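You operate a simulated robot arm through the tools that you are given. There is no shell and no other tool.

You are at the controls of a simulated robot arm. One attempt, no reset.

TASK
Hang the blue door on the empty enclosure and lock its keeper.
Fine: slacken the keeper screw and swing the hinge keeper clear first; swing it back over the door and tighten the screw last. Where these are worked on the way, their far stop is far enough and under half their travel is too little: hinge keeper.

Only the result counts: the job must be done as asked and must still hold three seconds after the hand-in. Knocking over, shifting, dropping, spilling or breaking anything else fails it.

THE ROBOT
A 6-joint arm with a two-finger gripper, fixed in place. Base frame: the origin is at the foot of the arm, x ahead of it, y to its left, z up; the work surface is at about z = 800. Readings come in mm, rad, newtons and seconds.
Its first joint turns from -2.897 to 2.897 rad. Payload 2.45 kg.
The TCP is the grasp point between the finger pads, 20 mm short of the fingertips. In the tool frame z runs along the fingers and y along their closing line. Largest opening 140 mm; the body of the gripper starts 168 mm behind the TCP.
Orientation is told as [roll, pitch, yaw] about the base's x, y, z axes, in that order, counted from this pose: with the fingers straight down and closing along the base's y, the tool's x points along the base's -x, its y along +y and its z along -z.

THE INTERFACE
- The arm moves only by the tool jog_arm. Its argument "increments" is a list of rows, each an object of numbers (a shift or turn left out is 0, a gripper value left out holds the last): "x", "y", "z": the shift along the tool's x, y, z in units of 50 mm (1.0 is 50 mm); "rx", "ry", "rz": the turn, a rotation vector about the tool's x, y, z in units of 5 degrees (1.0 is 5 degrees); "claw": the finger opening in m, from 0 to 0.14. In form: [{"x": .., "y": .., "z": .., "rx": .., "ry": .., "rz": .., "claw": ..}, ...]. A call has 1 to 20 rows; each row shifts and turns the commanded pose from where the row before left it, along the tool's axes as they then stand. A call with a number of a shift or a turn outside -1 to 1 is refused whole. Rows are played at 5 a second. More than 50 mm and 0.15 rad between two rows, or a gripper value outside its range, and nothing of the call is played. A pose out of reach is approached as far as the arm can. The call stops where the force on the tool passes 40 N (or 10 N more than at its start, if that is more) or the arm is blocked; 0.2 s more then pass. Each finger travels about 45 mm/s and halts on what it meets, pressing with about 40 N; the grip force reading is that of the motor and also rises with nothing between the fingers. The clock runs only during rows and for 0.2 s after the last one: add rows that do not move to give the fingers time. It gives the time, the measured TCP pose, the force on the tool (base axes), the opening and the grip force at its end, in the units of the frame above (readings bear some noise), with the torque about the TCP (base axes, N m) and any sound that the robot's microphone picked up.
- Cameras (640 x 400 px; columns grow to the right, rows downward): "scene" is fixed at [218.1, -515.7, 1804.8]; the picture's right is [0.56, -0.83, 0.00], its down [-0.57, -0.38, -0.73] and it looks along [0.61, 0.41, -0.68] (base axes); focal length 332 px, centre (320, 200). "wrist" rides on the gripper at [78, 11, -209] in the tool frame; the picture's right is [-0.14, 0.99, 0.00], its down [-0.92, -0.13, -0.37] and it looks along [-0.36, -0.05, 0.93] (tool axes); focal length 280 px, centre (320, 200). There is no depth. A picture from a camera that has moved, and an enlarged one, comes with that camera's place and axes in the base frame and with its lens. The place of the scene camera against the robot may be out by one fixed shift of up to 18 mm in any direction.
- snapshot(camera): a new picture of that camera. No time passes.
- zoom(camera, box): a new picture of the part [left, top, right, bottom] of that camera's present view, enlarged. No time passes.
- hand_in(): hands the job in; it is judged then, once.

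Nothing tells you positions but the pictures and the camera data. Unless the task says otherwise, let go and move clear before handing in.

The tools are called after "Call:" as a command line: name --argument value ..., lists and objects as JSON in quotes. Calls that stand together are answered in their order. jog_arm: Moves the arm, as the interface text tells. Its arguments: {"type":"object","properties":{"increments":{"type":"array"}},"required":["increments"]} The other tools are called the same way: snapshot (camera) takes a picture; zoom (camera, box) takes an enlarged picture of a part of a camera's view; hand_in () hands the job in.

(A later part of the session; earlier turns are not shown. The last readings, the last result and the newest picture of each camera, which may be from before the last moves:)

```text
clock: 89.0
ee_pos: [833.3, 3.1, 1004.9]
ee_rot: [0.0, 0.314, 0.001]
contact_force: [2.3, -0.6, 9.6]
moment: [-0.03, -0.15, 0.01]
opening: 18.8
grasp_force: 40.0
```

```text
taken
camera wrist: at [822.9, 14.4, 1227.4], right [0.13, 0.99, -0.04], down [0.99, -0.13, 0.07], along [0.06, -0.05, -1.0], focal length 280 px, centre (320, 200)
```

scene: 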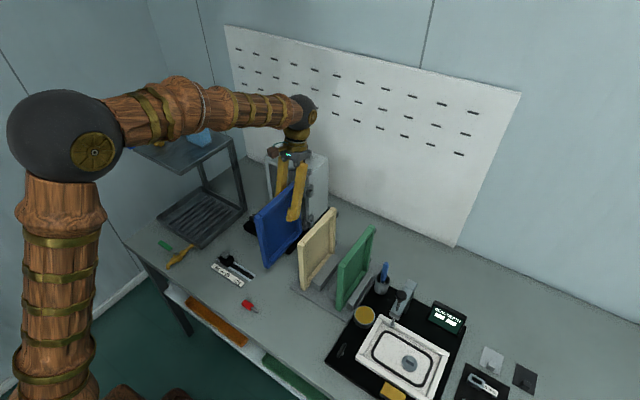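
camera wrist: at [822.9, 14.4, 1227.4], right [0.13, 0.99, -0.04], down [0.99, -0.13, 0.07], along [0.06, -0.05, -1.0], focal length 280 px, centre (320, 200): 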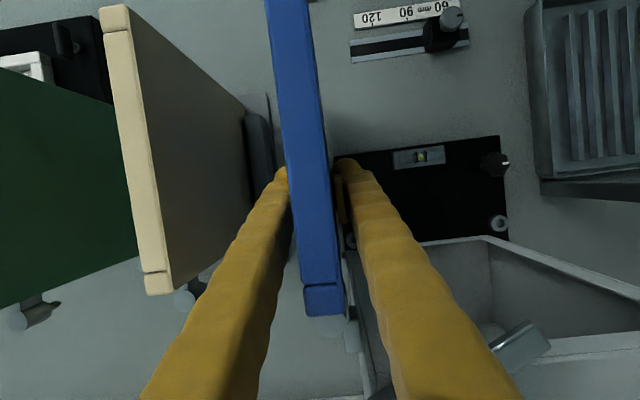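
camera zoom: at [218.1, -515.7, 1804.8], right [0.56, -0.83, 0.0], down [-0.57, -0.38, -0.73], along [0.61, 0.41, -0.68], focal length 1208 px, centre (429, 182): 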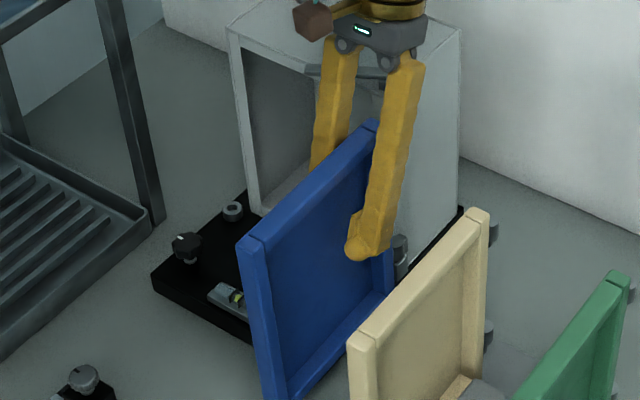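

The load is down to about 10 N. I'll release the door gently.

Call:
jog_arm --increments '[{"claw": 0.03}, {"claw": 0.045}, {"claw": 0.06}, {}, {}]'

Call:
zoom --camera "scene" --box '[240, 150, 340, 260]'

Call:
snapshot --camera "wrist"

Call:
zoom --camera "scene" --box '[305, 200, 335, 230]'

```text
clock: 90.2
ee_pos: [832.7, 3.4, 1005.0]
ee_rot: [0.0, 0.313, 0.002]
contact_force: [-0.1, 0.9, 0.3]
moment: [-0.01, 0.01, 0.01]
opening: 60.2
grasp_force: 0.0
```

```text
3.64 times, centred on (290, 205) of scene
camera zoom: at [218.1, -515.7, 1804.8], right [0.56, -0.83, 0.0], down [-0.57, -0.38, -0.73], along [0.61, 0.41, -0.68], focal length 1208 px, centre (429, 182)
```

zoom: 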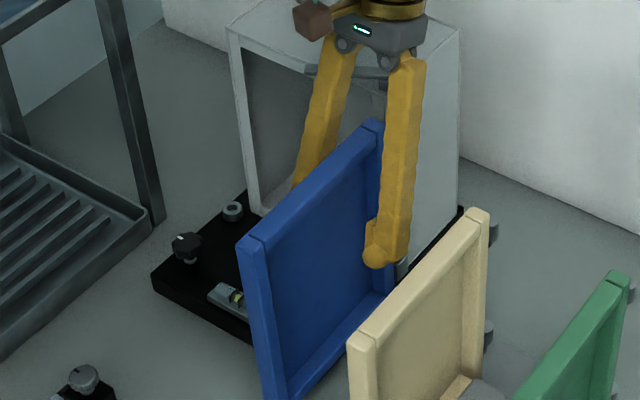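

```text
taken
camera wrist: at [822.9, 14.4, 1227.7], right [0.13, 0.99, -0.04], down [0.99, -0.13, 0.07], along [0.06, -0.05, -1.0], focal length 280 px, centre (320, 200)
```

wrist: 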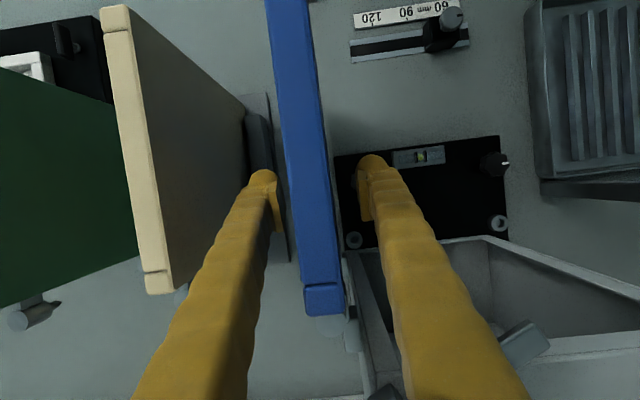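

```text
13.33 times, centred on (320, 215) of scene
camera zoom: at [218.1, -515.7, 1804.8], right [0.56, -0.83, 0.0], down [-0.57, -0.38, -0.73], along [0.61, 0.41, -0.68], focal length 4431 px, centre (320, 0)
```

zoom: 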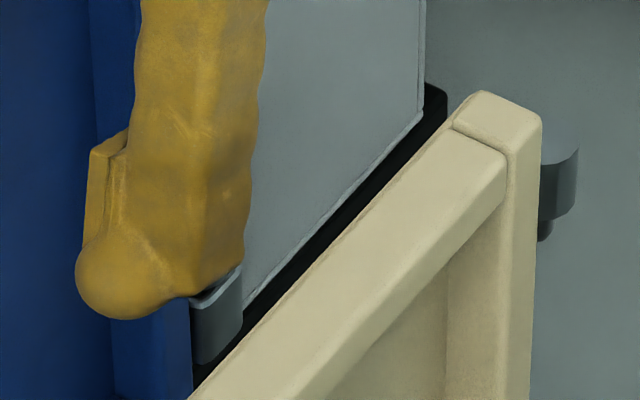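

The door stays hung on its hinges with the fingers open. I'll retreat straight up.

Call:
jog_arm --increments '[{"x": 0.1, "z": -0.3}, {"x": 0.15, "z": -0.45}, {"x": 0.2, "z": -0.62}, {"x": 0.2, "z": -0.62}, {"x": 0.2, "z": -0.62}, {"x": 0.2, "z": -0.62}]'

Call:
zoom --camera "scene" --box '[240, 130, 340, 260]'

Call:
snapshot --camera "wrist"

```text
clock: 91.6
ee_pos: [832.5, 4.1, 1174.7]
ee_rot: [0.001, 0.312, 0.002]
contact_force: [-0.3, -0.1, 0.2]
moment: [0.01, 0.02, 0.0]
opening: 60.0
grasp_force: 0.0
```

```text
3.08 times, centred on (290, 195) of scene
camera zoom: at [218.1, -515.7, 1804.8], right [0.56, -0.83, 0.0], down [-0.57, -0.38, -0.73], along [0.61, 0.41, -0.68], focal length 1022 px, centre (412, 215)
```

zoom: 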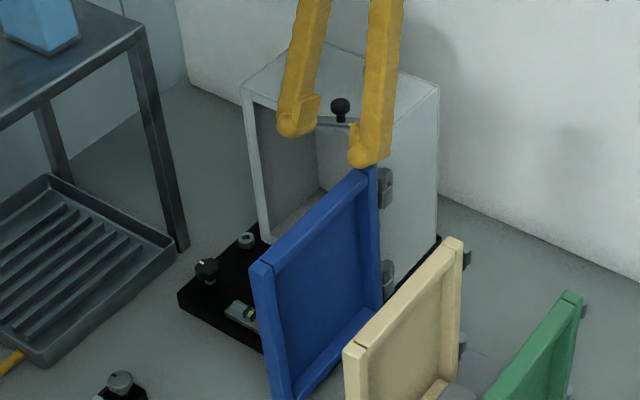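

```text
taken
camera wrist: at [820.9, 15.7, 1398.3], right [0.13, 0.99, -0.04], down [0.99, -0.13, 0.07], along [0.06, -0.05, -1.0], focal length 280 px, centre (320, 200)
```

wrist: 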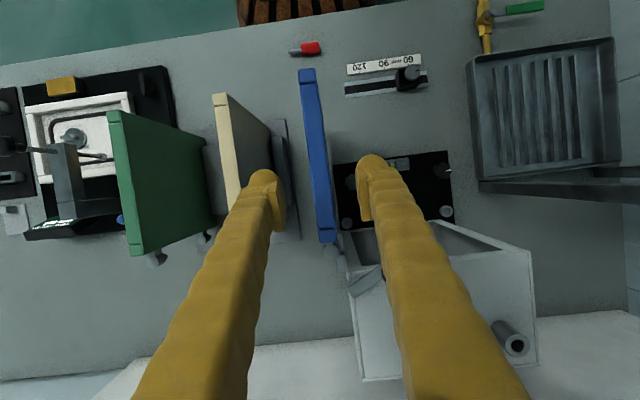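

The door hangs on the enclosure. I'll check the seating of both hinge knuckles.

Call:
zoom --camera "scene" --box '[300, 175, 330, 230]'

Call:
zoom --camera "scene" --box '[300, 165, 330, 205]'

Call:
zoom --camera "wrist" --box '[290, 200, 400, 310]'

```text
7.27 times, centred on (315, 202) of scene
camera zoom: at [218.1, -515.7, 1804.8], right [0.56, -0.83, 0.0], down [-0.57, -0.38, -0.73], along [0.61, 0.41, -0.68], focal length 2417 px, centre (356, 182)
```

zoom: 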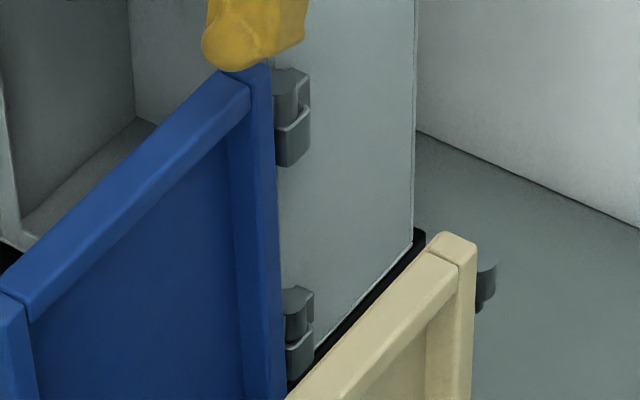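

```text
10.00 times, centred on (315, 185) of scene
camera zoom: at [218.1, -515.7, 1804.8], right [0.56, -0.83, 0.0], down [-0.57, -0.38, -0.73], along [0.61, 0.41, -0.68], focal length 3323 px, centre (370, 350)
```

zoom: 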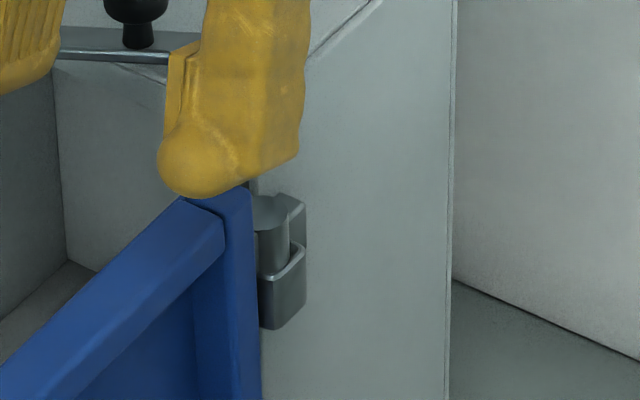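

```text
3.64 times, centred on (345, 255) of wrist
camera zoom: at [820.9, 15.7, 1398.3], right [0.13, 0.99, -0.04], down [0.99, -0.13, 0.07], along [0.06, -0.05, -1.0], focal length 1020 px, centre (229, 0)
```

zoom: 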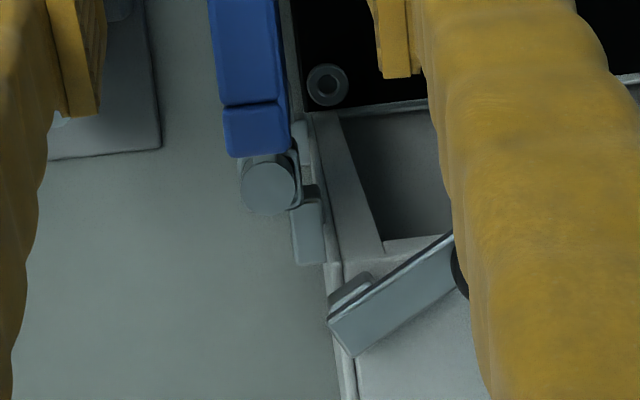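

Both knuckles are seated in their sockets. Now I'll straighten the tool, turn it to match the keeper and go to the ball knob.

Call:
jog_arm --increments '[{"x": 0.185, "z": -0.57}, {"x": 0.185, "z": -0.57}, {"ry": -0.9}, {"ry": -0.9}, {"ry": -0.9}, {"ry": -0.88}, {}]'

Call:
jog_arm --increments '[{"rz": 1}, {"rz": 1}, {"rz": 1}, {"rz": 1}, {"rz": 1}, {"rz": 1}, {"rz": 1}, {"rz": 1}, {"rz": 1}, {"rz": 1}, {"rz": 1}, {"rz": 0.2}, {}]'

```text
clock: 93.2
ee_pos: [833.0, 4.1, 1234.5]
ee_rot: [-0.001, 0.001, 0.002]
contact_force: [-0.4, 0.4, 1.1]
moment: [0.01, -0.01, 0.03]
opening: 60.0
grasp_force: 0.0
```

```text
clock: 96.0
ee_pos: [833.9, 4.2, 1234.7]
ee_rot: [-0.002, -0.003, -0.975]
contact_force: [-0.6, 0.2, 0.1]
moment: [0.0, -0.01, -0.04]
opening: 60.4
grasp_force: 0.2
```

Call:
jog_arm --increments '[{"x": 0.012, "y": 0.695}, {"x": 0.012, "y": 0.695}, {"x": 0.012, "y": 0.695}, {"z": 0.6}, {"z": 0.4}, {}]'

Call:
snapshot --camera "wrist"

Call:
zoom --camera "wrist" --box '[250, 90, 390, 240]'

```text
clock: 97.4
ee_pos: [918.3, 65.8, 1184.7]
ee_rot: [-0.001, 0.0, -0.976]
contact_force: [0.4, -0.3, 0.3]
moment: [0.02, 0.02, 0.0]
opening: 60.2
grasp_force: 0.1
```

```text
taken
camera wrist: at [882.7, 136.2, 1393.8], right [0.9, 0.44, 0.0], down [0.41, -0.83, 0.37], along [0.16, -0.33, -0.93], focal length 280 px, centre (320, 200)
```

wrist: 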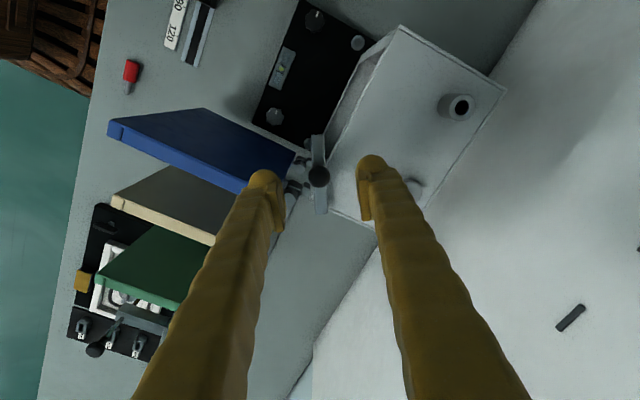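

```text
2.67 times, centred on (320, 165) of wrist
camera zoom: at [882.7, 136.2, 1393.8], right [0.9, 0.44, 0.0], down [0.41, -0.83, 0.37], along [0.16, -0.33, -0.93], focal length 748 px, centre (320, 293)
```

zoom: 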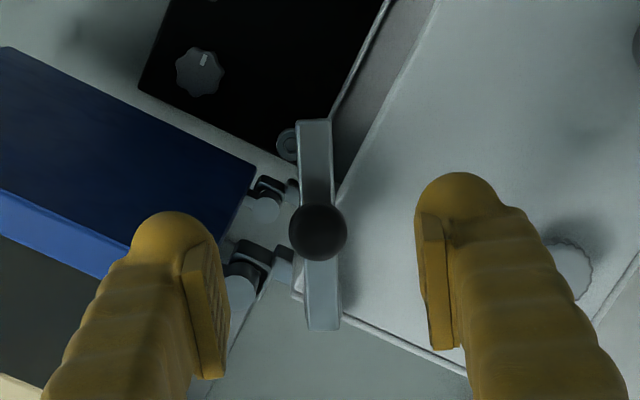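

Alignment over the ball matches my earlier grip. I'll descend and grip it.

Call:
jog_arm --increments '[{"x": -0.015, "y": -0.02, "z": 0.57}, {"z": 0.57}, {"claw": 0.005}, {}, {}, {}, {}, {}]'

Call:
zoom --camera "wrist" --box '[250, 90, 390, 240]'

Call:
zoom --camera "scene" --box '[265, 135, 335, 205]'

```text
clock: 99.2
ee_pos: [919.2, 62.3, 1127.6]
ee_rot: [-0.001, -0.001, -0.976]
contact_force: [0.0, 0.3, -4.9]
moment: [-0.04, 0.0, 0.0]
opening: 17.4
grasp_force: 42.7
```

```text
2.67 times, centred on (320, 165) of wrist
camera zoom: at [883.4, 133.2, 1336.9], right [0.9, 0.44, 0.0], down [0.41, -0.83, 0.37], along [0.16, -0.33, -0.93], focal length 748 px, centre (320, 293)
```

zoom: 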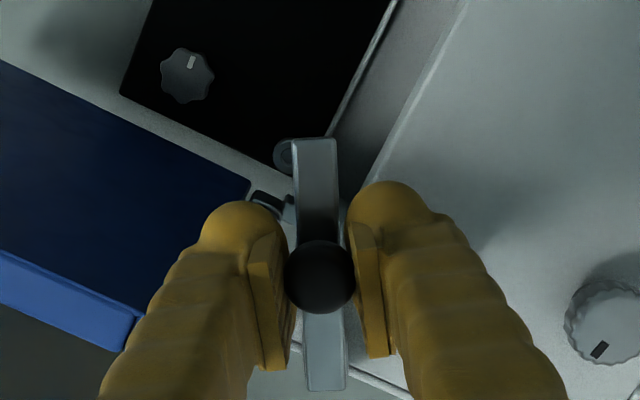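

```text
5.71 times, centred on (300, 170) of scene
camera zoom: at [218.1, -515.7, 1804.8], right [0.56, -0.83, 0.0], down [-0.57, -0.38, -0.73], along [0.61, 0.41, -0.68], focal length 1899 px, centre (434, 371)
```

zoom: 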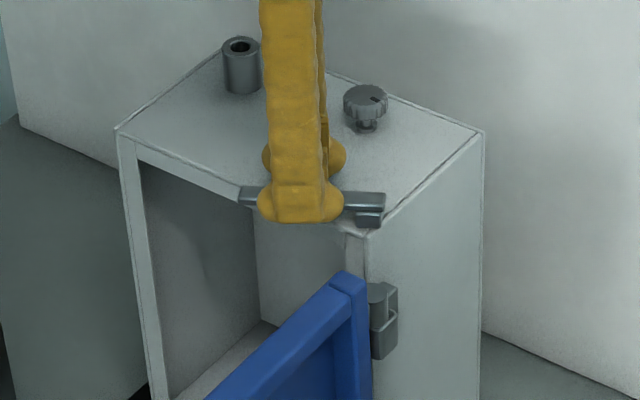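

The ball is gripped. Now I'll swing the keeper back along the arc over the door's hinge.

Call:
jog_arm --increments '[{"y": -0.073, "x": -0.003, "rz": -1}, {"y": -0.073, "x": -0.003, "rz": -1}, {"y": -0.073, "x": -0.003, "rz": -1}, {"y": -0.073, "x": -0.003, "rz": -1}]'

Call:
zoom --camera "wrist" --box '[250, 90, 390, 240]'

```text
clock: 100.2
ee_pos: [908.3, 53.2, 1127.1]
ee_rot: [-0.001, -0.001, -0.625]
contact_force: [-2.6, 10.5, -11.1]
moment: [0.2, 0.23, 0.19]
opening: 17.3
grasp_force: 42.7
```

```text
2.67 times, centred on (320, 165) of wrist
camera zoom: at [850.4, 107.6, 1337.0], right [0.69, 0.72, 0.0], down [0.67, -0.64, 0.37], along [0.27, -0.26, -0.93], focal length 748 px, centre (320, 293)
```

zoom: 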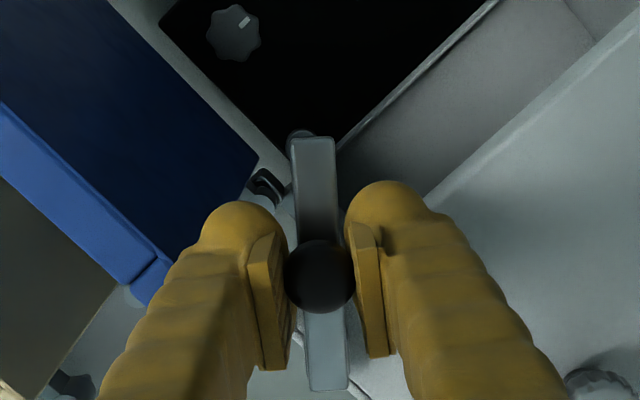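

Call:
jog_arm --increments '[{"y": -0.073, "x": 0.002, "rz": -1}, {"y": -0.073, "x": -0.002, "rz": -1}, {"y": -0.073, "x": -0.003, "rz": -1}, {"y": -0.073, "x": -0.003, "rz": -1}]'

Call:
zoom --camera "wrist" --box '[250, 90, 390, 240]'

Call:
zoom --camera "scene" --box '[265, 135, 335, 205]'

```text
clock: 101.2
ee_pos: [901.0, 38.9, 1127.9]
ee_rot: [0.0, 0.001, -0.276]
contact_force: [-8.9, 8.6, -3.4]
moment: [0.0, 0.03, 0.25]
opening: 17.4
grasp_force: 42.7
```

```text
2.67 times, centred on (320, 165) of wrist
camera zoom: at [828.1, 70.8, 1337.0], right [0.4, 0.92, 0.0], down [0.85, -0.37, 0.37], along [0.34, -0.15, -0.93], focal length 748 px, centre (320, 293)
```

zoom: 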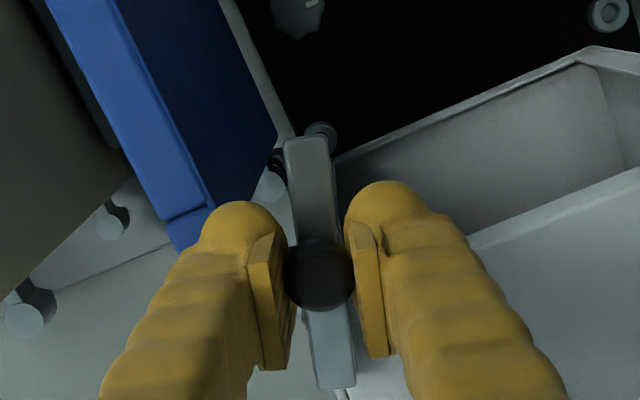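

```text
5.71 times, centred on (300, 170) of scene
camera zoom: at [218.1, -515.7, 1804.8], right [0.56, -0.83, 0.0], down [-0.57, -0.38, -0.73], along [0.61, 0.41, -0.68], focal length 1899 px, centre (434, 371)
```

zoom: 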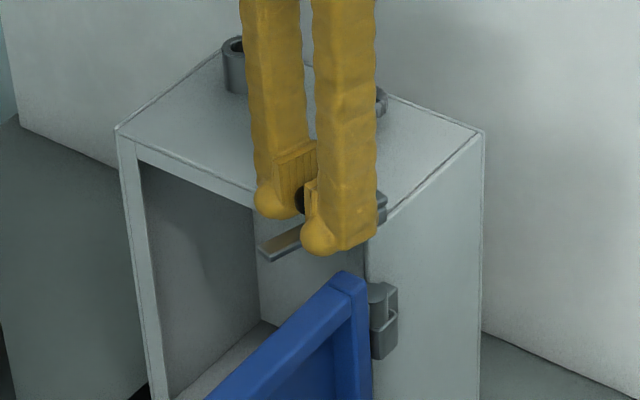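

Call:
jog_arm --increments '[{"y": -0.073, "x": 0.002, "rz": -1}, {"y": -0.073, "x": -0.001, "rz": -1}, {"y": -0.073, "x": -0.002, "rz": -1}]'

Call:
zoom --camera "scene" --box '[265, 135, 335, 205]'

Call:
zoom --camera "wrist" --box '[250, 90, 390, 240]'

```text
clock: 102.0
ee_pos: [899.2, 27.8, 1128.1]
ee_rot: [0.0, -0.001, -0.014]
contact_force: [-2.5, 8.0, 7.2]
moment: [0.06, 0.16, 0.2]
opening: 17.4
grasp_force: 42.6
```

```text
5.71 times, centred on (300, 170) of scene
camera zoom: at [218.1, -515.7, 1804.8], right [0.56, -0.83, 0.0], down [-0.57, -0.38, -0.73], along [0.61, 0.41, -0.68], focal length 1899 px, centre (434, 371)
```

zoom: 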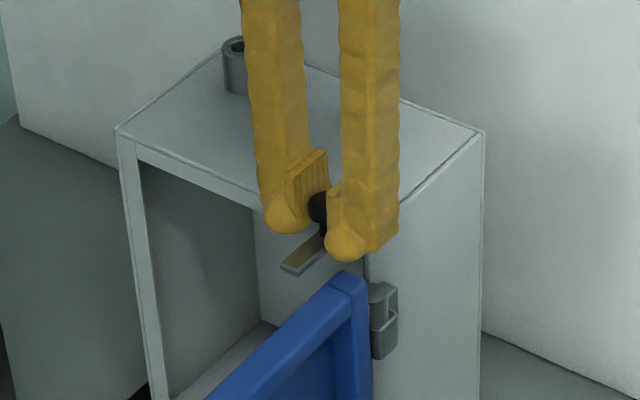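

```text
2.67 times, centred on (320, 165) of wrist
camera zoom: at [820.3, 40.7, 1336.9], right [0.15, 0.99, 0.0], down [0.92, -0.14, 0.37], along [0.37, -0.06, -0.93], focal length 748 px, centre (320, 293)
```

zoom: 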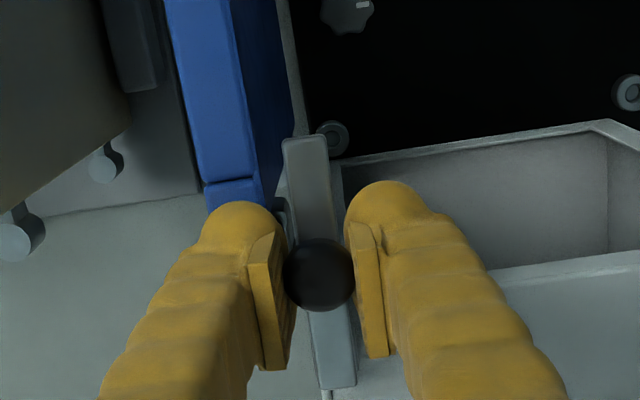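

Call:
jog_arm --increments '[{"y": -0.073, "x": 0.0, "rz": -1}, {"y": -0.073, "x": -0.001, "rz": -1}]'

Call:
jog_arm --increments '[{"y": -0.073, "x": -0.001, "rz": -1}]'

Call:
zoom --camera "scene" --box '[265, 135, 335, 205]'

Call:
zoom --camera "wrist" --box '[250, 90, 390, 240]'

```text
clock: 102.6
ee_pos: [898.6, 22.4, 1128.1]
ee_rot: [-0.002, -0.004, 0.16]
contact_force: [6.1, 3.8, 19.3]
moment: [0.02, 0.05, 0.13]
opening: 17.4
grasp_force: 42.6
```

```text
clock: 103.0
ee_pos: [900.6, 17.7, 1127.6]
ee_rot: [-0.003, -0.001, 0.248]
contact_force: [16.4, 4.8, 22.2]
moment: [0.07, -0.14, 0.07]
opening: 17.4
grasp_force: 43.1
```

```text
5.71 times, centred on (300, 170) of scene
camera zoom: at [218.1, -515.7, 1804.8], right [0.56, -0.83, 0.0], down [-0.57, -0.38, -0.73], along [0.61, 0.41, -0.68], focal length 1899 px, centre (434, 371)
```

zoom: 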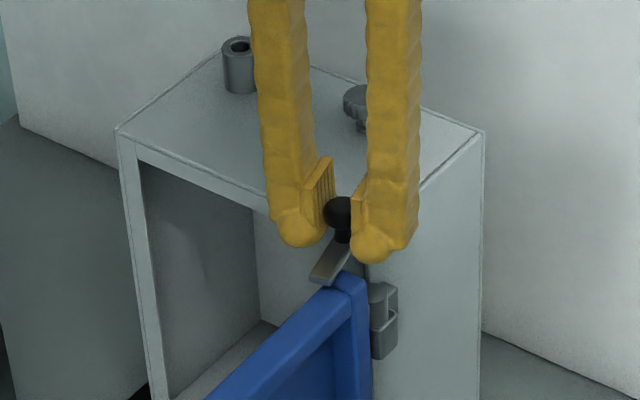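

```text
2.67 times, centred on (320, 165) of wrist
camera zoom: at [820.6, 10.1, 1336.3], right [-0.11, 0.99, 0.0], down [0.92, 0.1, 0.37], along [0.37, 0.04, -0.93], focal length 748 px, centre (320, 293)
```

zoom: 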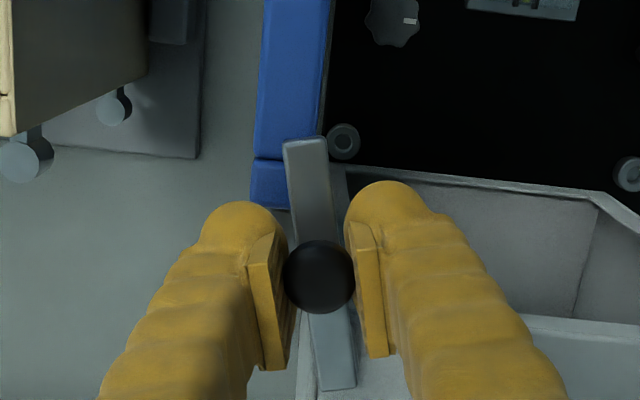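

The keeper is nearly back at its original position. I'll make the last small step to its stop.

Call:
jog_arm --increments '[{"y": -0.03, "x": -0.008, "rz": -0.5}, {}]'

Call:
jog_arm --increments '[{"y": -0.02, "rz": -0.3}, {}]'

Call:
zoom --camera "scene" --box '[290, 155, 325, 200]'

```text
clock: 103.6
ee_pos: [900.9, 17.8, 1127.1]
ee_rot: [-0.001, 0.0, 0.292]
contact_force: [11.6, 3.6, 20.3]
moment: [0.02, -0.1, 0.09]
opening: 17.2
grasp_force: 43.0
```

```text
clock: 104.2
ee_pos: [899.7, 16.6, 1126.6]
ee_rot: [0.0, -0.001, 0.318]
contact_force: [4.4, 3.0, 17.1]
moment: [0.01, -0.05, 0.08]
opening: 17.3
grasp_force: 42.8
```

```text
8.89 times, centred on (308, 178) of scene
camera zoom: at [218.1, -515.7, 1804.8], right [0.56, -0.83, 0.0], down [-0.57, -0.38, -0.73], along [0.61, 0.41, -0.68], focal length 2954 px, centre (431, 400)
```

zoom: 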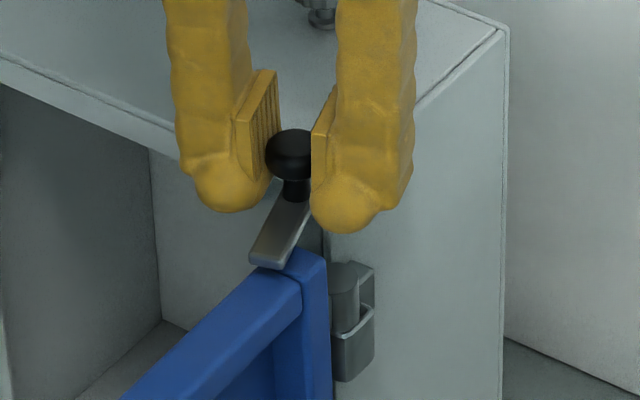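

Call:
jog_arm --increments '[{"y": -0.03}, {}]'

Call:
jog_arm --increments '[{"y": -0.03}, {}]'

```text
clock: 104.8
ee_pos: [900.9, 15.3, 1126.5]
ee_rot: [0.0, 0.003, 0.316]
contact_force: [-8.9, 6.7, 10.1]
moment: [0.01, 0.12, 0.16]
opening: 17.3
grasp_force: 42.9
```

```text
clock: 105.4
ee_pos: [900.7, 14.1, 1126.6]
ee_rot: [0.0, 0.002, 0.318]
contact_force: [-28.8, 26.1, 1.2]
moment: [0.01, 0.24, 0.19]
opening: 17.3
grasp_force: 42.9
```

It hit the near stop, at the same place as at the start. I'll release the ball and raise.

Call:
jog_arm --increments '[{"claw": 0.03}, {"claw": 0.06}, {}, {}, {"z": -0.5}, {"z": -0.8}, {"z": -0.8}]'

Call:
snapshot --camera "wrist"

Call:
zoom --camera "wrist" --box '[250, 110, 390, 260]'

Call:
zoom --camera "scene" --box '[265, 135, 335, 225]'

```text
clock: 107.0
ee_pos: [902.7, 13.4, 1231.4]
ee_rot: [0.0, -0.001, 0.315]
contact_force: [-0.6, 0.5, -0.1]
moment: [0.01, 0.05, -0.03]
opening: 60.3
grasp_force: 0.0
```

```text
taken
camera wrist: at [824.0, 0.0, 1441.7], right [-0.18, 0.98, 0.0], down [0.91, 0.17, 0.37], along [0.36, 0.06, -0.93], focal length 280 px, centre (320, 200)
```

wrist: 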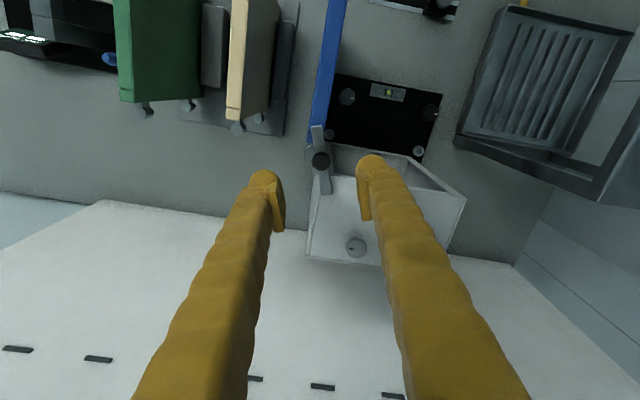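

```text
2.67 times, centred on (320, 185) of wrist
camera zoom: at [824.0, 0.0, 1441.7], right [-0.18, 0.98, 0.0], down [0.91, 0.17, 0.37], along [0.36, 0.06, -0.93], focal length 748 px, centre (320, 240)
```

zoom: 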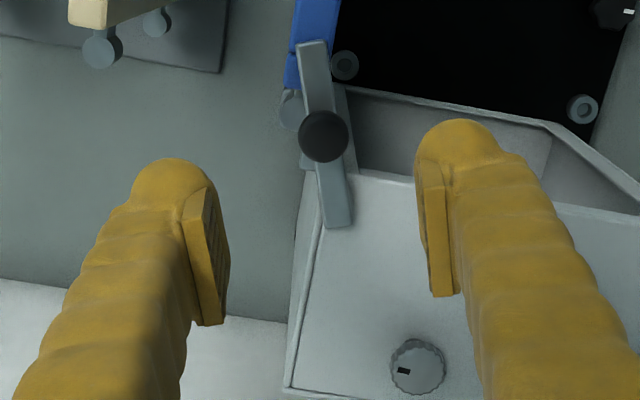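

```text
4.44 times, centred on (300, 180) of scene
camera zoom: at [218.1, -515.7, 1804.8], right [0.56, -0.83, 0.0], down [-0.57, -0.38, -0.73], along [0.61, 0.41, -0.68], focal length 1477 px, centre (409, 289)
```

zoom: 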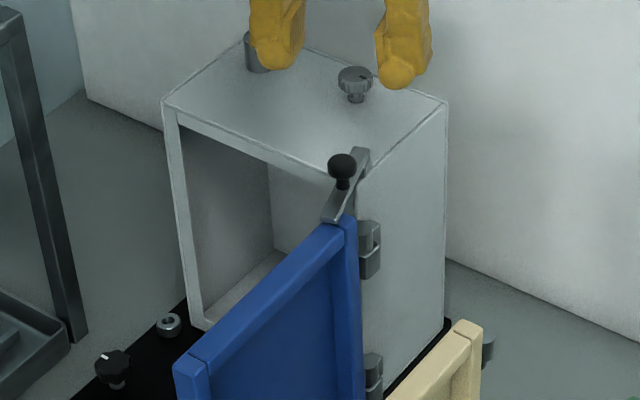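

The keeper bar is back over the door's hinge corner. Now I'll tighten the screw. First I pre-rotate counter-clockwise to match the grip where I let go, then move over the knob.

Call:
jog_arm --increments '[{"rz": -1}, {"rz": -1}, {"rz": -1}, {"rz": -1}, {"rz": -1}, {"rz": -1}, {"rz": -1}, {"rz": -1}, {"rz": -1}, {"rz": -1}, {"rz": -1}, {"rz": -1}, {"rz": -1}, {"rz": -1}, {"rz": -1}, {"rz": -1}, {"rz": -1}, {"rz": -1}, {"rz": -1}, {}]'

Call:
jog_arm --increments '[{"x": -0.154, "y": -0.87}, {"x": -0.154, "y": -0.87}, {"x": -0.154, "y": -0.87}, {"z": 0.8}, {"z": 0.7}, {}]'

Call:
snapshot --camera "wrist"

Call:
zoom --camera "wrist" --box '[240, 120, 420, 240]'

```text
clock: 111.2
ee_pos: [902.8, 13.1, 1232.7]
ee_rot: [0.0, 0.001, 1.976]
contact_force: [0.4, 0.7, -0.2]
moment: [0.0, -0.01, 0.02]
opening: 60.4
grasp_force: 0.2
```

```text
clock: 112.6
ee_pos: [1014.2, 84.4, 1157.0]
ee_rot: [0.001, 0.002, 1.973]
contact_force: [-0.3, -0.8, -1.1]
moment: [-0.01, 0.01, 0.01]
opening: 60.2
grasp_force: 0.1
```

```text
taken
camera wrist: at [1034.1, 8.1, 1367.2], right [-0.96, -0.26, 0.0], down [-0.24, 0.9, 0.37], along [-0.1, 0.35, -0.93], focal length 280 px, centre (320, 200)
```

wrist: 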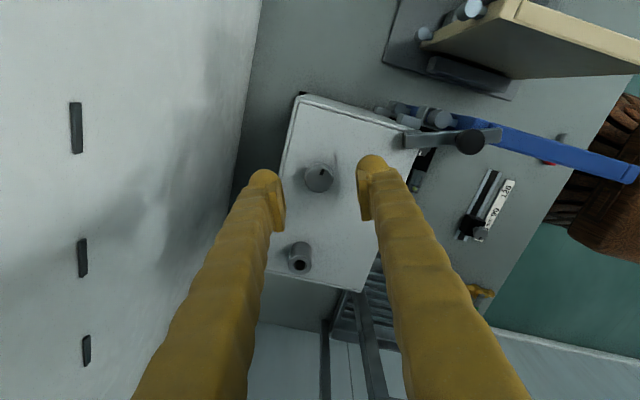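

```text
3.33 times, centred on (330, 180) of wrist
camera zoom: at [1034.1, 8.1, 1367.2], right [-0.96, -0.26, 0.0], down [-0.24, 0.9, 0.37], along [-0.1, 0.35, -0.93], focal length 935 px, centre (287, 267)
```

zoom: 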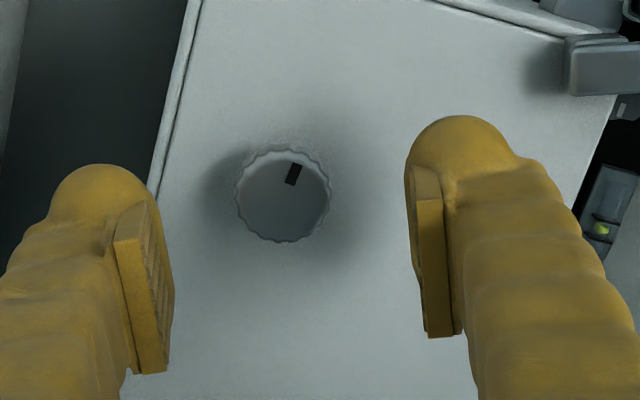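

Alignment over the knob is good (knob at 1014.8, 84.3). I'll descend and grip.

Call:
jog_arm --increments '[{"z": 0.47}, {"z": 0.46}, {"claw": 0.02}, {}, {}, {}, {}]'

Call:
zoom --camera "wrist" --box '[240, 120, 420, 240]'

```text
clock: 114.2
ee_pos: [1012.2, 84.0, 1111.6]
ee_rot: [0.001, 0.001, 1.974]
contact_force: [8.0, 3.3, -16.0]
moment: [-0.1, 0.16, 0.03]
opening: 26.0
grasp_force: 4.9
```

```text
3.33 times, centred on (330, 180) of wrist
camera zoom: at [1033.6, 9.1, 1319.9], right [-0.96, -0.26, 0.0], down [-0.24, 0.9, 0.37], along [-0.1, 0.35, -0.93], focal length 935 px, centre (287, 267)
```

zoom: 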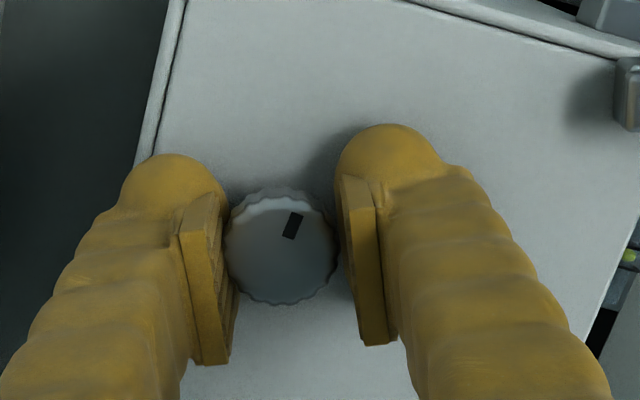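

The grip is slightly off-centre. I'll reopen a little, shift and close again.

Call:
jog_arm --increments '[{"claw": 0.045}, {}, {"x": 0.065, "y": -0.035}, {}, {"claw": 0.018}, {}, {}, {}, {}]'

Call:
zoom --camera "wrist" --box '[240, 120, 420, 240]'

```text
clock: 116.2
ee_pos: [1015.7, 83.4, 1110.6]
ee_rot: [0.0, 0.001, 1.973]
contact_force: [11.9, 2.4, -15.1]
moment: [-0.03, -0.11, -0.04]
opening: 22.4
grasp_force: 45.7
```

```text
3.33 times, centred on (330, 180) of wrist
camera zoom: at [1036.0, 6.9, 1320.4], right [-0.96, -0.26, 0.0], down [-0.24, 0.9, 0.37], along [-0.1, 0.35, -0.93], focal length 935 px, centre (287, 267)
```

zoom: 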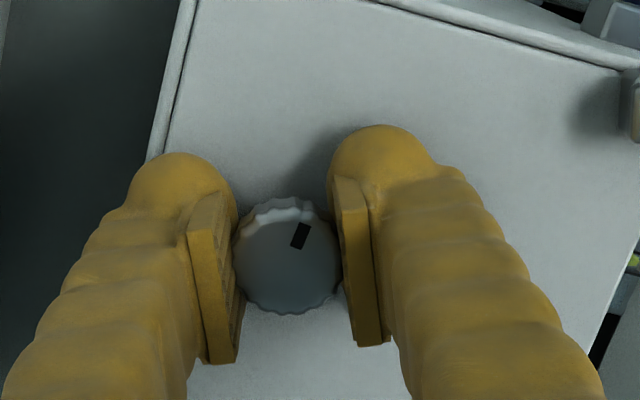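

It's gripped at 22.4 mm and centred. Now I'll turn clockwise to tighten.

Call:
jog_arm --increments '[{"rz": 0.5}, {"rz": 0.5}, {"rz": 0.5}, {"rz": 0.5}]'

Call:
jog_arm --increments '[{"rz": 0.5}, {"rz": 0.5}, {"rz": 0.5}, {"rz": 0.5}]'

Call:
jog_arm --increments '[{"rz": 0.5}, {"rz": 0.5}, {"rz": 0.5}, {"rz": 0.5}]'

Call:
zoom --camera "wrist" --box '[240, 120, 420, 240]'

```text
clock: 117.2
ee_pos: [1016.1, 82.2, 1109.7]
ee_rot: [0.002, -0.001, 1.8]
contact_force: [-28.0, -5.7, -17.4]
moment: [0.13, 0.21, 0.03]
opening: 22.2
grasp_force: 45.0
```

```text
clock: 117.8
ee_pos: [1015.2, 82.4, 1110.3]
ee_rot: [0.002, 0.0, 1.738]
contact_force: [-6.5, -0.9, 2.8]
moment: [0.2, 0.02, 0.01]
opening: 22.3
grasp_force: 44.4
stopped in row 2: the force on the tool passed its limit at 44 N (the readings are from after the stop); the commanded pose is now the measured one
```

```text
clock: 118.8
ee_pos: [1015.4, 82.0, 1111.2]
ee_rot: [0.004, 0.002, 1.561]
contact_force: [-17.7, -1.0, 0.6]
moment: [0.17, 0.09, 0.03]
opening: 22.3
grasp_force: 45.2
```

```text
3.33 times, centred on (330, 180) of wrist
camera zoom: at [1003.6, 5.0, 1320.2], right [-0.99, 0.15, 0.0], down [0.14, 0.92, 0.37], along [0.05, 0.36, -0.93], focal length 935 px, centre (287, 267)
```

zoom: 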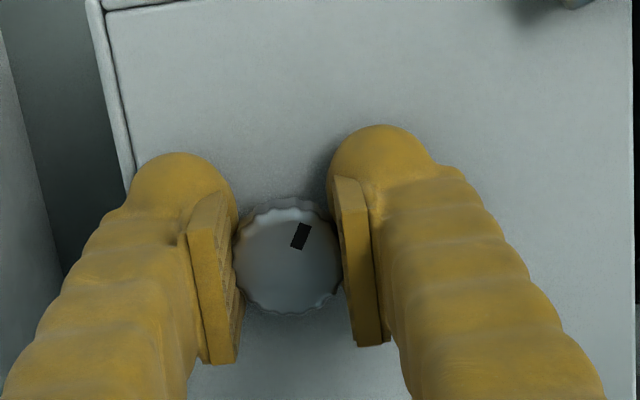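

The knob follows, so I'll continue and relieve side forces along the way.

Call:
jog_arm --increments '[{"y": 0.014}, {"rz": 0.5}, {"rz": 0.5}, {"rz": 0.5}, {"rz": 0.5}]'

Call:
jog_arm --increments '[{"rz": 0.5}, {"rz": 0.5}, {"rz": 0.5}, {"rz": 0.5}]'

Call:
jog_arm --increments '[{"rz": 0.5}, {"rz": 0.5}, {"rz": 0.5}, {"rz": 0.5}]'

```text
clock: 120.0
ee_pos: [1014.9, 82.8, 1110.9]
ee_rot: [0.003, 0.002, 1.388]
contact_force: [-18.7, -0.6, -10.4]
moment: [0.19, 0.06, 0.03]
opening: 22.1
grasp_force: 45.0
```

```text
clock: 121.0
ee_pos: [1014.8, 83.2, 1109.2]
ee_rot: [0.003, 0.002, 1.211]
contact_force: [-14.2, 2.7, -21.3]
moment: [0.1, 0.03, 0.04]
opening: 22.3
grasp_force: 44.7
```

```text
clock: 121.6
ee_pos: [1013.7, 82.1, 1110.0]
ee_rot: [0.002, 0.004, 1.133]
contact_force: [-4.5, 2.4, 0.0]
moment: [-0.05, -0.33, 0.13]
opening: 22.0
grasp_force: 45.1
stopped in row 3: the force on the tool passed its limit at 42 N (the readings are from after the stop); the commanded pose is now the measured one
```

Call:
jog_arm --increments '[{"rz": 0.5}, {"rz": 0.5}, {"rz": 0.5}, {"rz": 0.5}]'

Call:
jog_arm --increments '[{"rz": 0.5}, {"rz": 0.5}, {"rz": 0.5}, {"rz": 0.5}]'

Call:
jog_arm --increments '[{"rz": 0.5}, {"rz": 0.5}, {"rz": 0.5}, {"rz": 0.5}]'

Call:
zoom --camera "wrist" --box '[240, 120, 420, 240]'

```text
clock: 122.6
ee_pos: [1014.4, 83.8, 1108.8]
ee_rot: [0.003, 0.004, 0.956]
contact_force: [-5.4, 13.2, -8.2]
moment: [0.12, -0.22, 0.35]
opening: 22.2
grasp_force: 44.4
```

```text
clock: 123.6
ee_pos: [1013.5, 84.2, 1108.8]
ee_rot: [0.003, 0.004, 0.782]
contact_force: [-32.9, 15.5, -12.2]
moment: [0.16, -0.07, 0.38]
opening: 21.8
grasp_force: 44.9
```

```text
clock: 124.6
ee_pos: [1013.2, 83.1, 1109.8]
ee_rot: [0.001, 0.006, 0.608]
contact_force: [-42.6, 13.7, -14.9]
moment: [-0.08, 0.28, 0.28]
opening: 22.1
grasp_force: 45.0
```

```text
3.33 times, centred on (330, 180) of wrist
camera zoom: at [943.6, 48.2, 1319.6], right [-0.45, 0.89, 0.0], down [0.83, 0.42, 0.36], along [0.32, 0.17, -0.93], focal length 935 px, centre (287, 267)
```

zoom: 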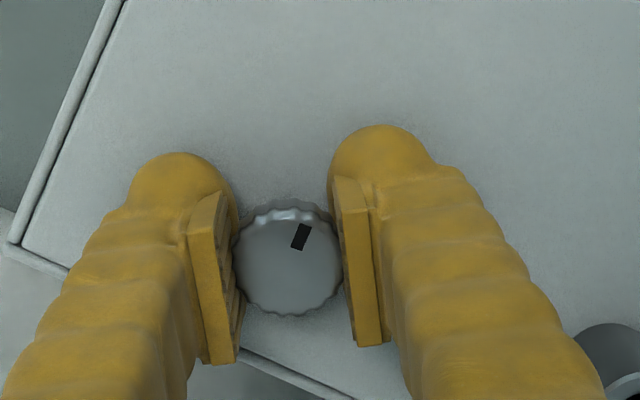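

Call:
jog_arm --increments '[{"x": 0.018, "y": 0.025}, {}]'

Call:
jog_arm --increments '[{"rz": 0.5}, {"rz": 0.5}, {"rz": 0.5}, {"rz": 0.5}]'

Call:
jog_arm --increments '[{"rz": 0.5}, {"rz": 0.5}, {"rz": 0.5}, {"rz": 0.5}]'

Call:
jog_arm --increments '[{"rz": 0.5}, {"rz": 0.5}, {"rz": 0.5}, {"rz": 0.5}]'

```text
clock: 125.2
ee_pos: [1013.0, 84.0, 1110.1]
ee_rot: [-0.001, 0.003, 0.606]
contact_force: [-3.4, 13.1, -17.8]
moment: [0.11, -0.48, -0.42]
opening: 22.1
grasp_force: 45.5
```

```text
clock: 126.2
ee_pos: [1013.4, 84.0, 1109.9]
ee_rot: [0.002, 0.003, 0.433]
contact_force: [7.8, 13.2, -21.0]
moment: [0.15, -0.24, 0.31]
opening: 22.3
grasp_force: 45.5
```

```text
clock: 127.2
ee_pos: [1013.7, 85.3, 1109.4]
ee_rot: [0.0, 0.001, 0.256]
contact_force: [25.4, 28.0, -12.9]
moment: [0.24, -0.46, 0.27]
opening: 22.5
grasp_force: 44.7
```

```text
clock: 128.4
ee_pos: [1012.4, 85.1, 1109.7]
ee_rot: [0.001, 0.005, 0.081]
contact_force: [5.4, 6.5, -2.8]
moment: [-0.08, -0.31, -0.09]
opening: 22.7
grasp_force: 45.5
stopped in row 4: the force on the tool passed its limit at 50 N (the readings are from after the stop); the commanded pose is now the measured one
```

Call:
jog_arm --increments '[{"rz": 0.5}, {"rz": 0.5}, {"rz": 0.5}, {"rz": 0.5}]'

Call:
jog_arm --increments '[{"rz": 0.5}, {"rz": 0.5}, {"rz": 0.5}]'

Call:
zoom --camera "wrist" --box '[240, 120, 420, 240]'

```text
clock: 129.4
ee_pos: [1013.1, 85.6, 1109.3]
ee_rot: [0.001, 0.005, -0.091]
contact_force: [10.0, 22.0, -11.6]
moment: [0.17, -0.19, 0.52]
opening: 22.5
grasp_force: 45.2
```

```text
clock: 130.1
ee_pos: [1012.2, 85.6, 1110.2]
ee_rot: [0.0, 0.004, -0.182]
contact_force: [5.9, 4.7, -2.7]
moment: [-0.09, -0.2, -0.29]
opening: 22.2
grasp_force: 44.5
stopped in row 3: the force on the tool passed its limit at 41 N (the readings are from after the stop); the commanded pose is now the measured one
```

```text
3.33 times, centred on (330, 180) of wrist
camera zoom: at [938.2, 109.9, 1319.4], right [0.31, 0.95, 0.0], down [0.88, -0.29, 0.36], along [0.35, -0.12, -0.93], focal length 935 px, centre (287, 267)
```

zoom: 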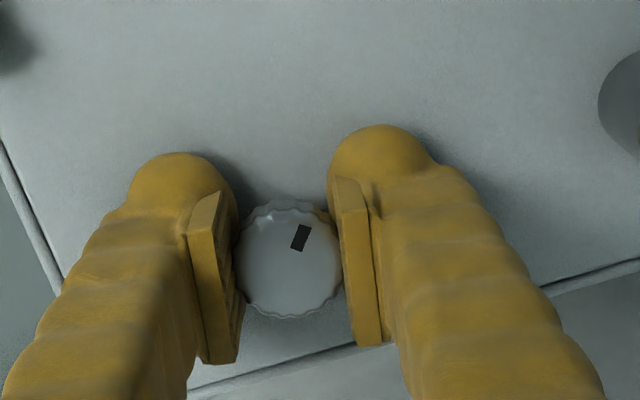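

Call:
jog_arm --increments '[{"rz": 0.5}, {"rz": 0.5}, {"rz": 0.5}, {"rz": 0.5}]'

Call:
jog_arm --increments '[{"rz": 0.5}, {"rz": 0.5}, {"rz": 0.5}]'

Call:
jog_arm --increments '[{"rz": 0.5}, {"rz": 0.5}, {"rz": 0.5}]'

Call:
zoom --camera "wrist" --box '[240, 120, 420, 240]'

```text
clock: 131.1
ee_pos: [1013.9, 85.7, 1109.6]
ee_rot: [0.0, 0.007, -0.359]
contact_force: [17.0, 15.0, -12.0]
moment: [-0.06, -0.64, 0.48]
opening: 22.1
grasp_force: 44.8
```

```text
clock: 131.8
ee_pos: [1013.7, 86.3, 1109.4]
ee_rot: [-0.003, 0.006, -0.488]
contact_force: [22.7, 24.0, -17.7]
moment: [0.05, -0.62, 0.45]
opening: 22.1
grasp_force: 45.2
```

```text
clock: 132.6
ee_pos: [1012.1, 86.3, 1110.1]
ee_rot: [-0.002, 0.007, -0.602]
contact_force: [7.9, 6.2, -3.7]
moment: [-0.11, -0.17, -0.29]
opening: 22.2
grasp_force: 44.8
stopped in row 3: the force on the tool passed its limit at 48 N (the readings are from after the stop); the commanded pose is now the measured one
```

```text
3.33 times, centred on (330, 180) of wrist
camera zoom: at [955.1, 138.9, 1319.4], right [0.67, 0.74, 0.0], down [0.69, -0.63, 0.36], along [0.27, -0.25, -0.93], focal length 935 px, centre (287, 267)
```

zoom: 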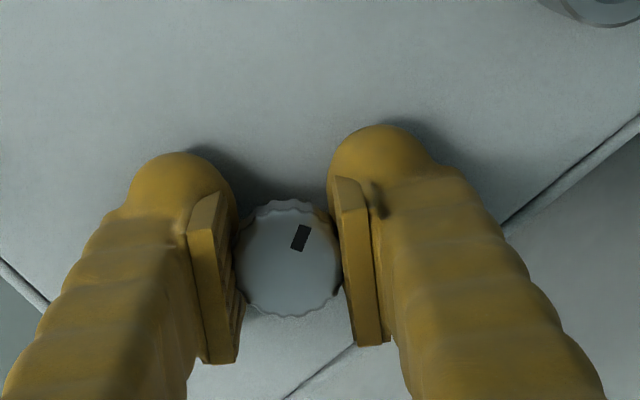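

Call:
jog_arm --increments '[{"rz": 0.5}, {"rz": 0.5}, {"rz": 0.5}, {"rz": 0.5}]'

Call:
jog_arm --increments '[{"rz": 0.5}, {"rz": 0.5}, {"rz": 0.5}]'

Call:
jog_arm --increments '[{"rz": 0.5}, {"rz": 0.5}, {"rz": 0.5}]'

Call:
zoom --camera "wrist" --box '[240, 120, 420, 240]'

```text
clock: 133.6
ee_pos: [1014.1, 86.5, 1109.3]
ee_rot: [-0.001, 0.006, -0.776]
contact_force: [22.1, 15.1, -9.3]
moment: [-0.11, -0.51, 0.5]
opening: 22.0
grasp_force: 44.8
```

```text
clock: 134.2
ee_pos: [1013.2, 85.8, 1109.8]
ee_rot: [-0.001, 0.002, -0.857]
contact_force: [8.0, 3.8, -2.7]
moment: [-0.03, -0.1, -0.51]
opening: 22.1
grasp_force: 44.8
stopped in row 3: the force on the tool passed its limit at 42 N (the readings are from after the stop); the commanded pose is now the measured one
```

```text
clock: 135.1
ee_pos: [1013.5, 86.8, 1109.6]
ee_rot: [-0.001, 0.005, -0.989]
contact_force: [16.1, 8.7, -8.1]
moment: [-0.07, -0.34, 0.55]
opening: 22.2
grasp_force: 45.4
```

```text
3.33 times, centred on (330, 180) of wrist
camera zoom: at [980.0, 157.5, 1319.4], right [0.9, 0.43, 0.0], down [0.4, -0.84, 0.36], along [0.15, -0.33, -0.93], focal length 935 px, centre (287, 267)
```

zoom: 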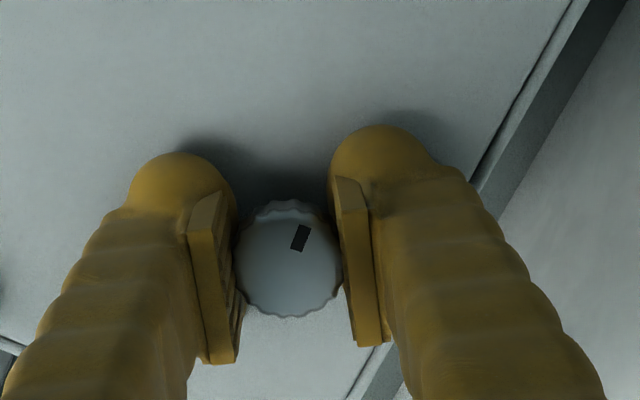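

Almost back to the original screw position. I'll continue until it's firmly tight.

Call:
jog_arm --increments '[{"rz": 0.5}, {"rz": 0.5}, {}]'

Call:
jog_arm --increments '[{"rz": 0.5}, {"rz": 0.5}, {}]'

Call:
zoom --camera "wrist" --box '[240, 120, 420, 240]'

```text
clock: 135.8
ee_pos: [1013.7, 86.8, 1111.4]
ee_rot: [-0.003, 0.004, -1.075]
contact_force: [28.6, 18.5, -14.6]
moment: [0.1, -0.35, 1.16]
opening: 22.1
grasp_force: 45.5
```

```text
clock: 136.5
ee_pos: [1014.9, 87.8, 1109.8]
ee_rot: [-0.003, 0.004, -1.161]
contact_force: [10.7, 4.8, -2.8]
moment: [-0.08, 0.12, 1.47]
opening: 22.1
grasp_force: 45.1
stopped in row 3: the force on the tool passed its limit at 47 N (the readings are from after the stop); the commanded pose is now the measured one
```

```text
3.33 times, centred on (330, 180) of wrist
camera zoom: at [992.4, 162.8, 1319.2], right [0.96, 0.27, 0.0], down [0.25, -0.9, 0.36], along [0.1, -0.35, -0.93], focal length 935 px, centre (287, 267)
```

zoom: 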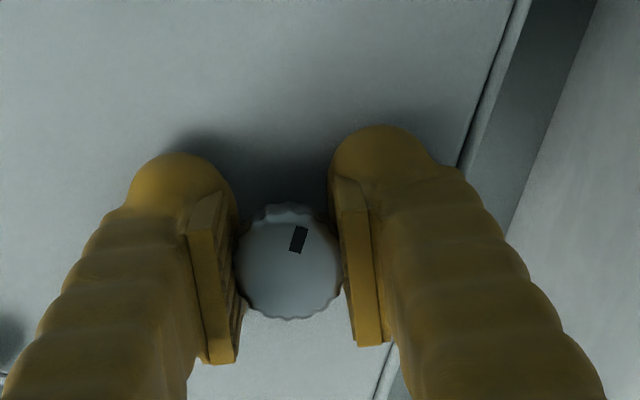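

Torque rose to about 1.5 Nm and the knob stopped following, so it's at its tight stop. I'll release, raise and inspect.

Call:
jog_arm --increments '[{"claw": 0.03}, {"claw": 0.06}, {}, {}, {"z": -0.5}, {"z": -0.8}, {"z": -0.8}]'

Call:
snapshot --camera "wrist"

Call:
zoom --camera "scene" --box '[265, 135, 335, 225]'

Call:
snapshot --camera "scene"

```text
clock: 138.1
ee_pos: [1013.7, 85.9, 1216.0]
ee_rot: [-0.001, 0.004, -1.159]
contact_force: [0.1, 0.5, -0.2]
moment: [0.0, 0.02, 0.0]
opening: 59.9
grasp_force: 0.0
```

```text
taken
camera wrist: at [992.7, 162.1, 1425.6], right [0.96, 0.27, 0.0], down [0.25, -0.9, 0.36], along [0.1, -0.35, -0.93], focal length 280 px, centre (320, 200)
```

wrist: 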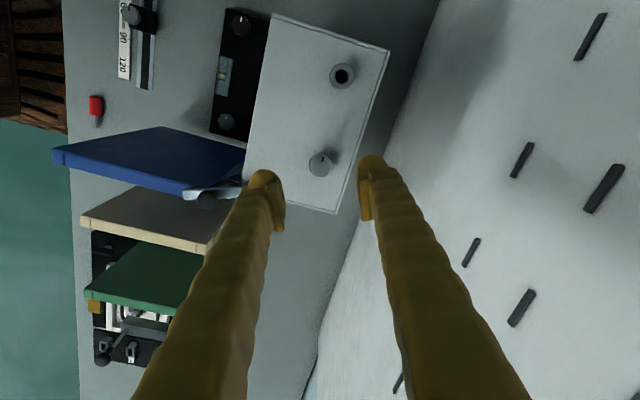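

```text
4.44 times, centred on (300, 180) of scene
camera zoom: at [218.1, -515.7, 1804.8], right [0.56, -0.83, 0.0], down [-0.57, -0.38, -0.73], along [0.61, 0.41, -0.68], focal length 1477 px, centre (409, 289)
```

zoom: 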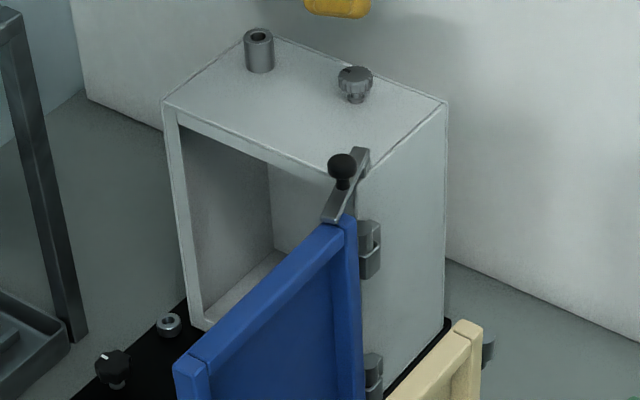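

```text
taken
```

scene: 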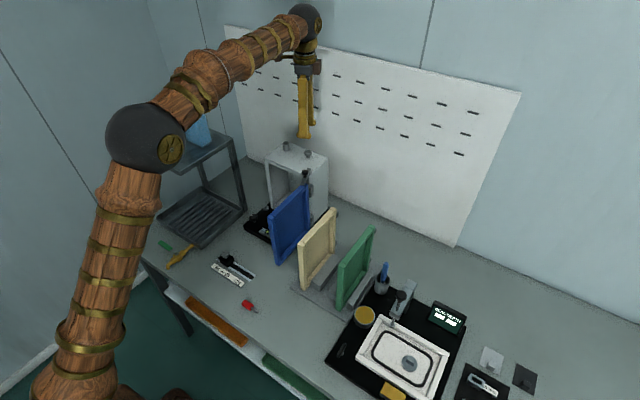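

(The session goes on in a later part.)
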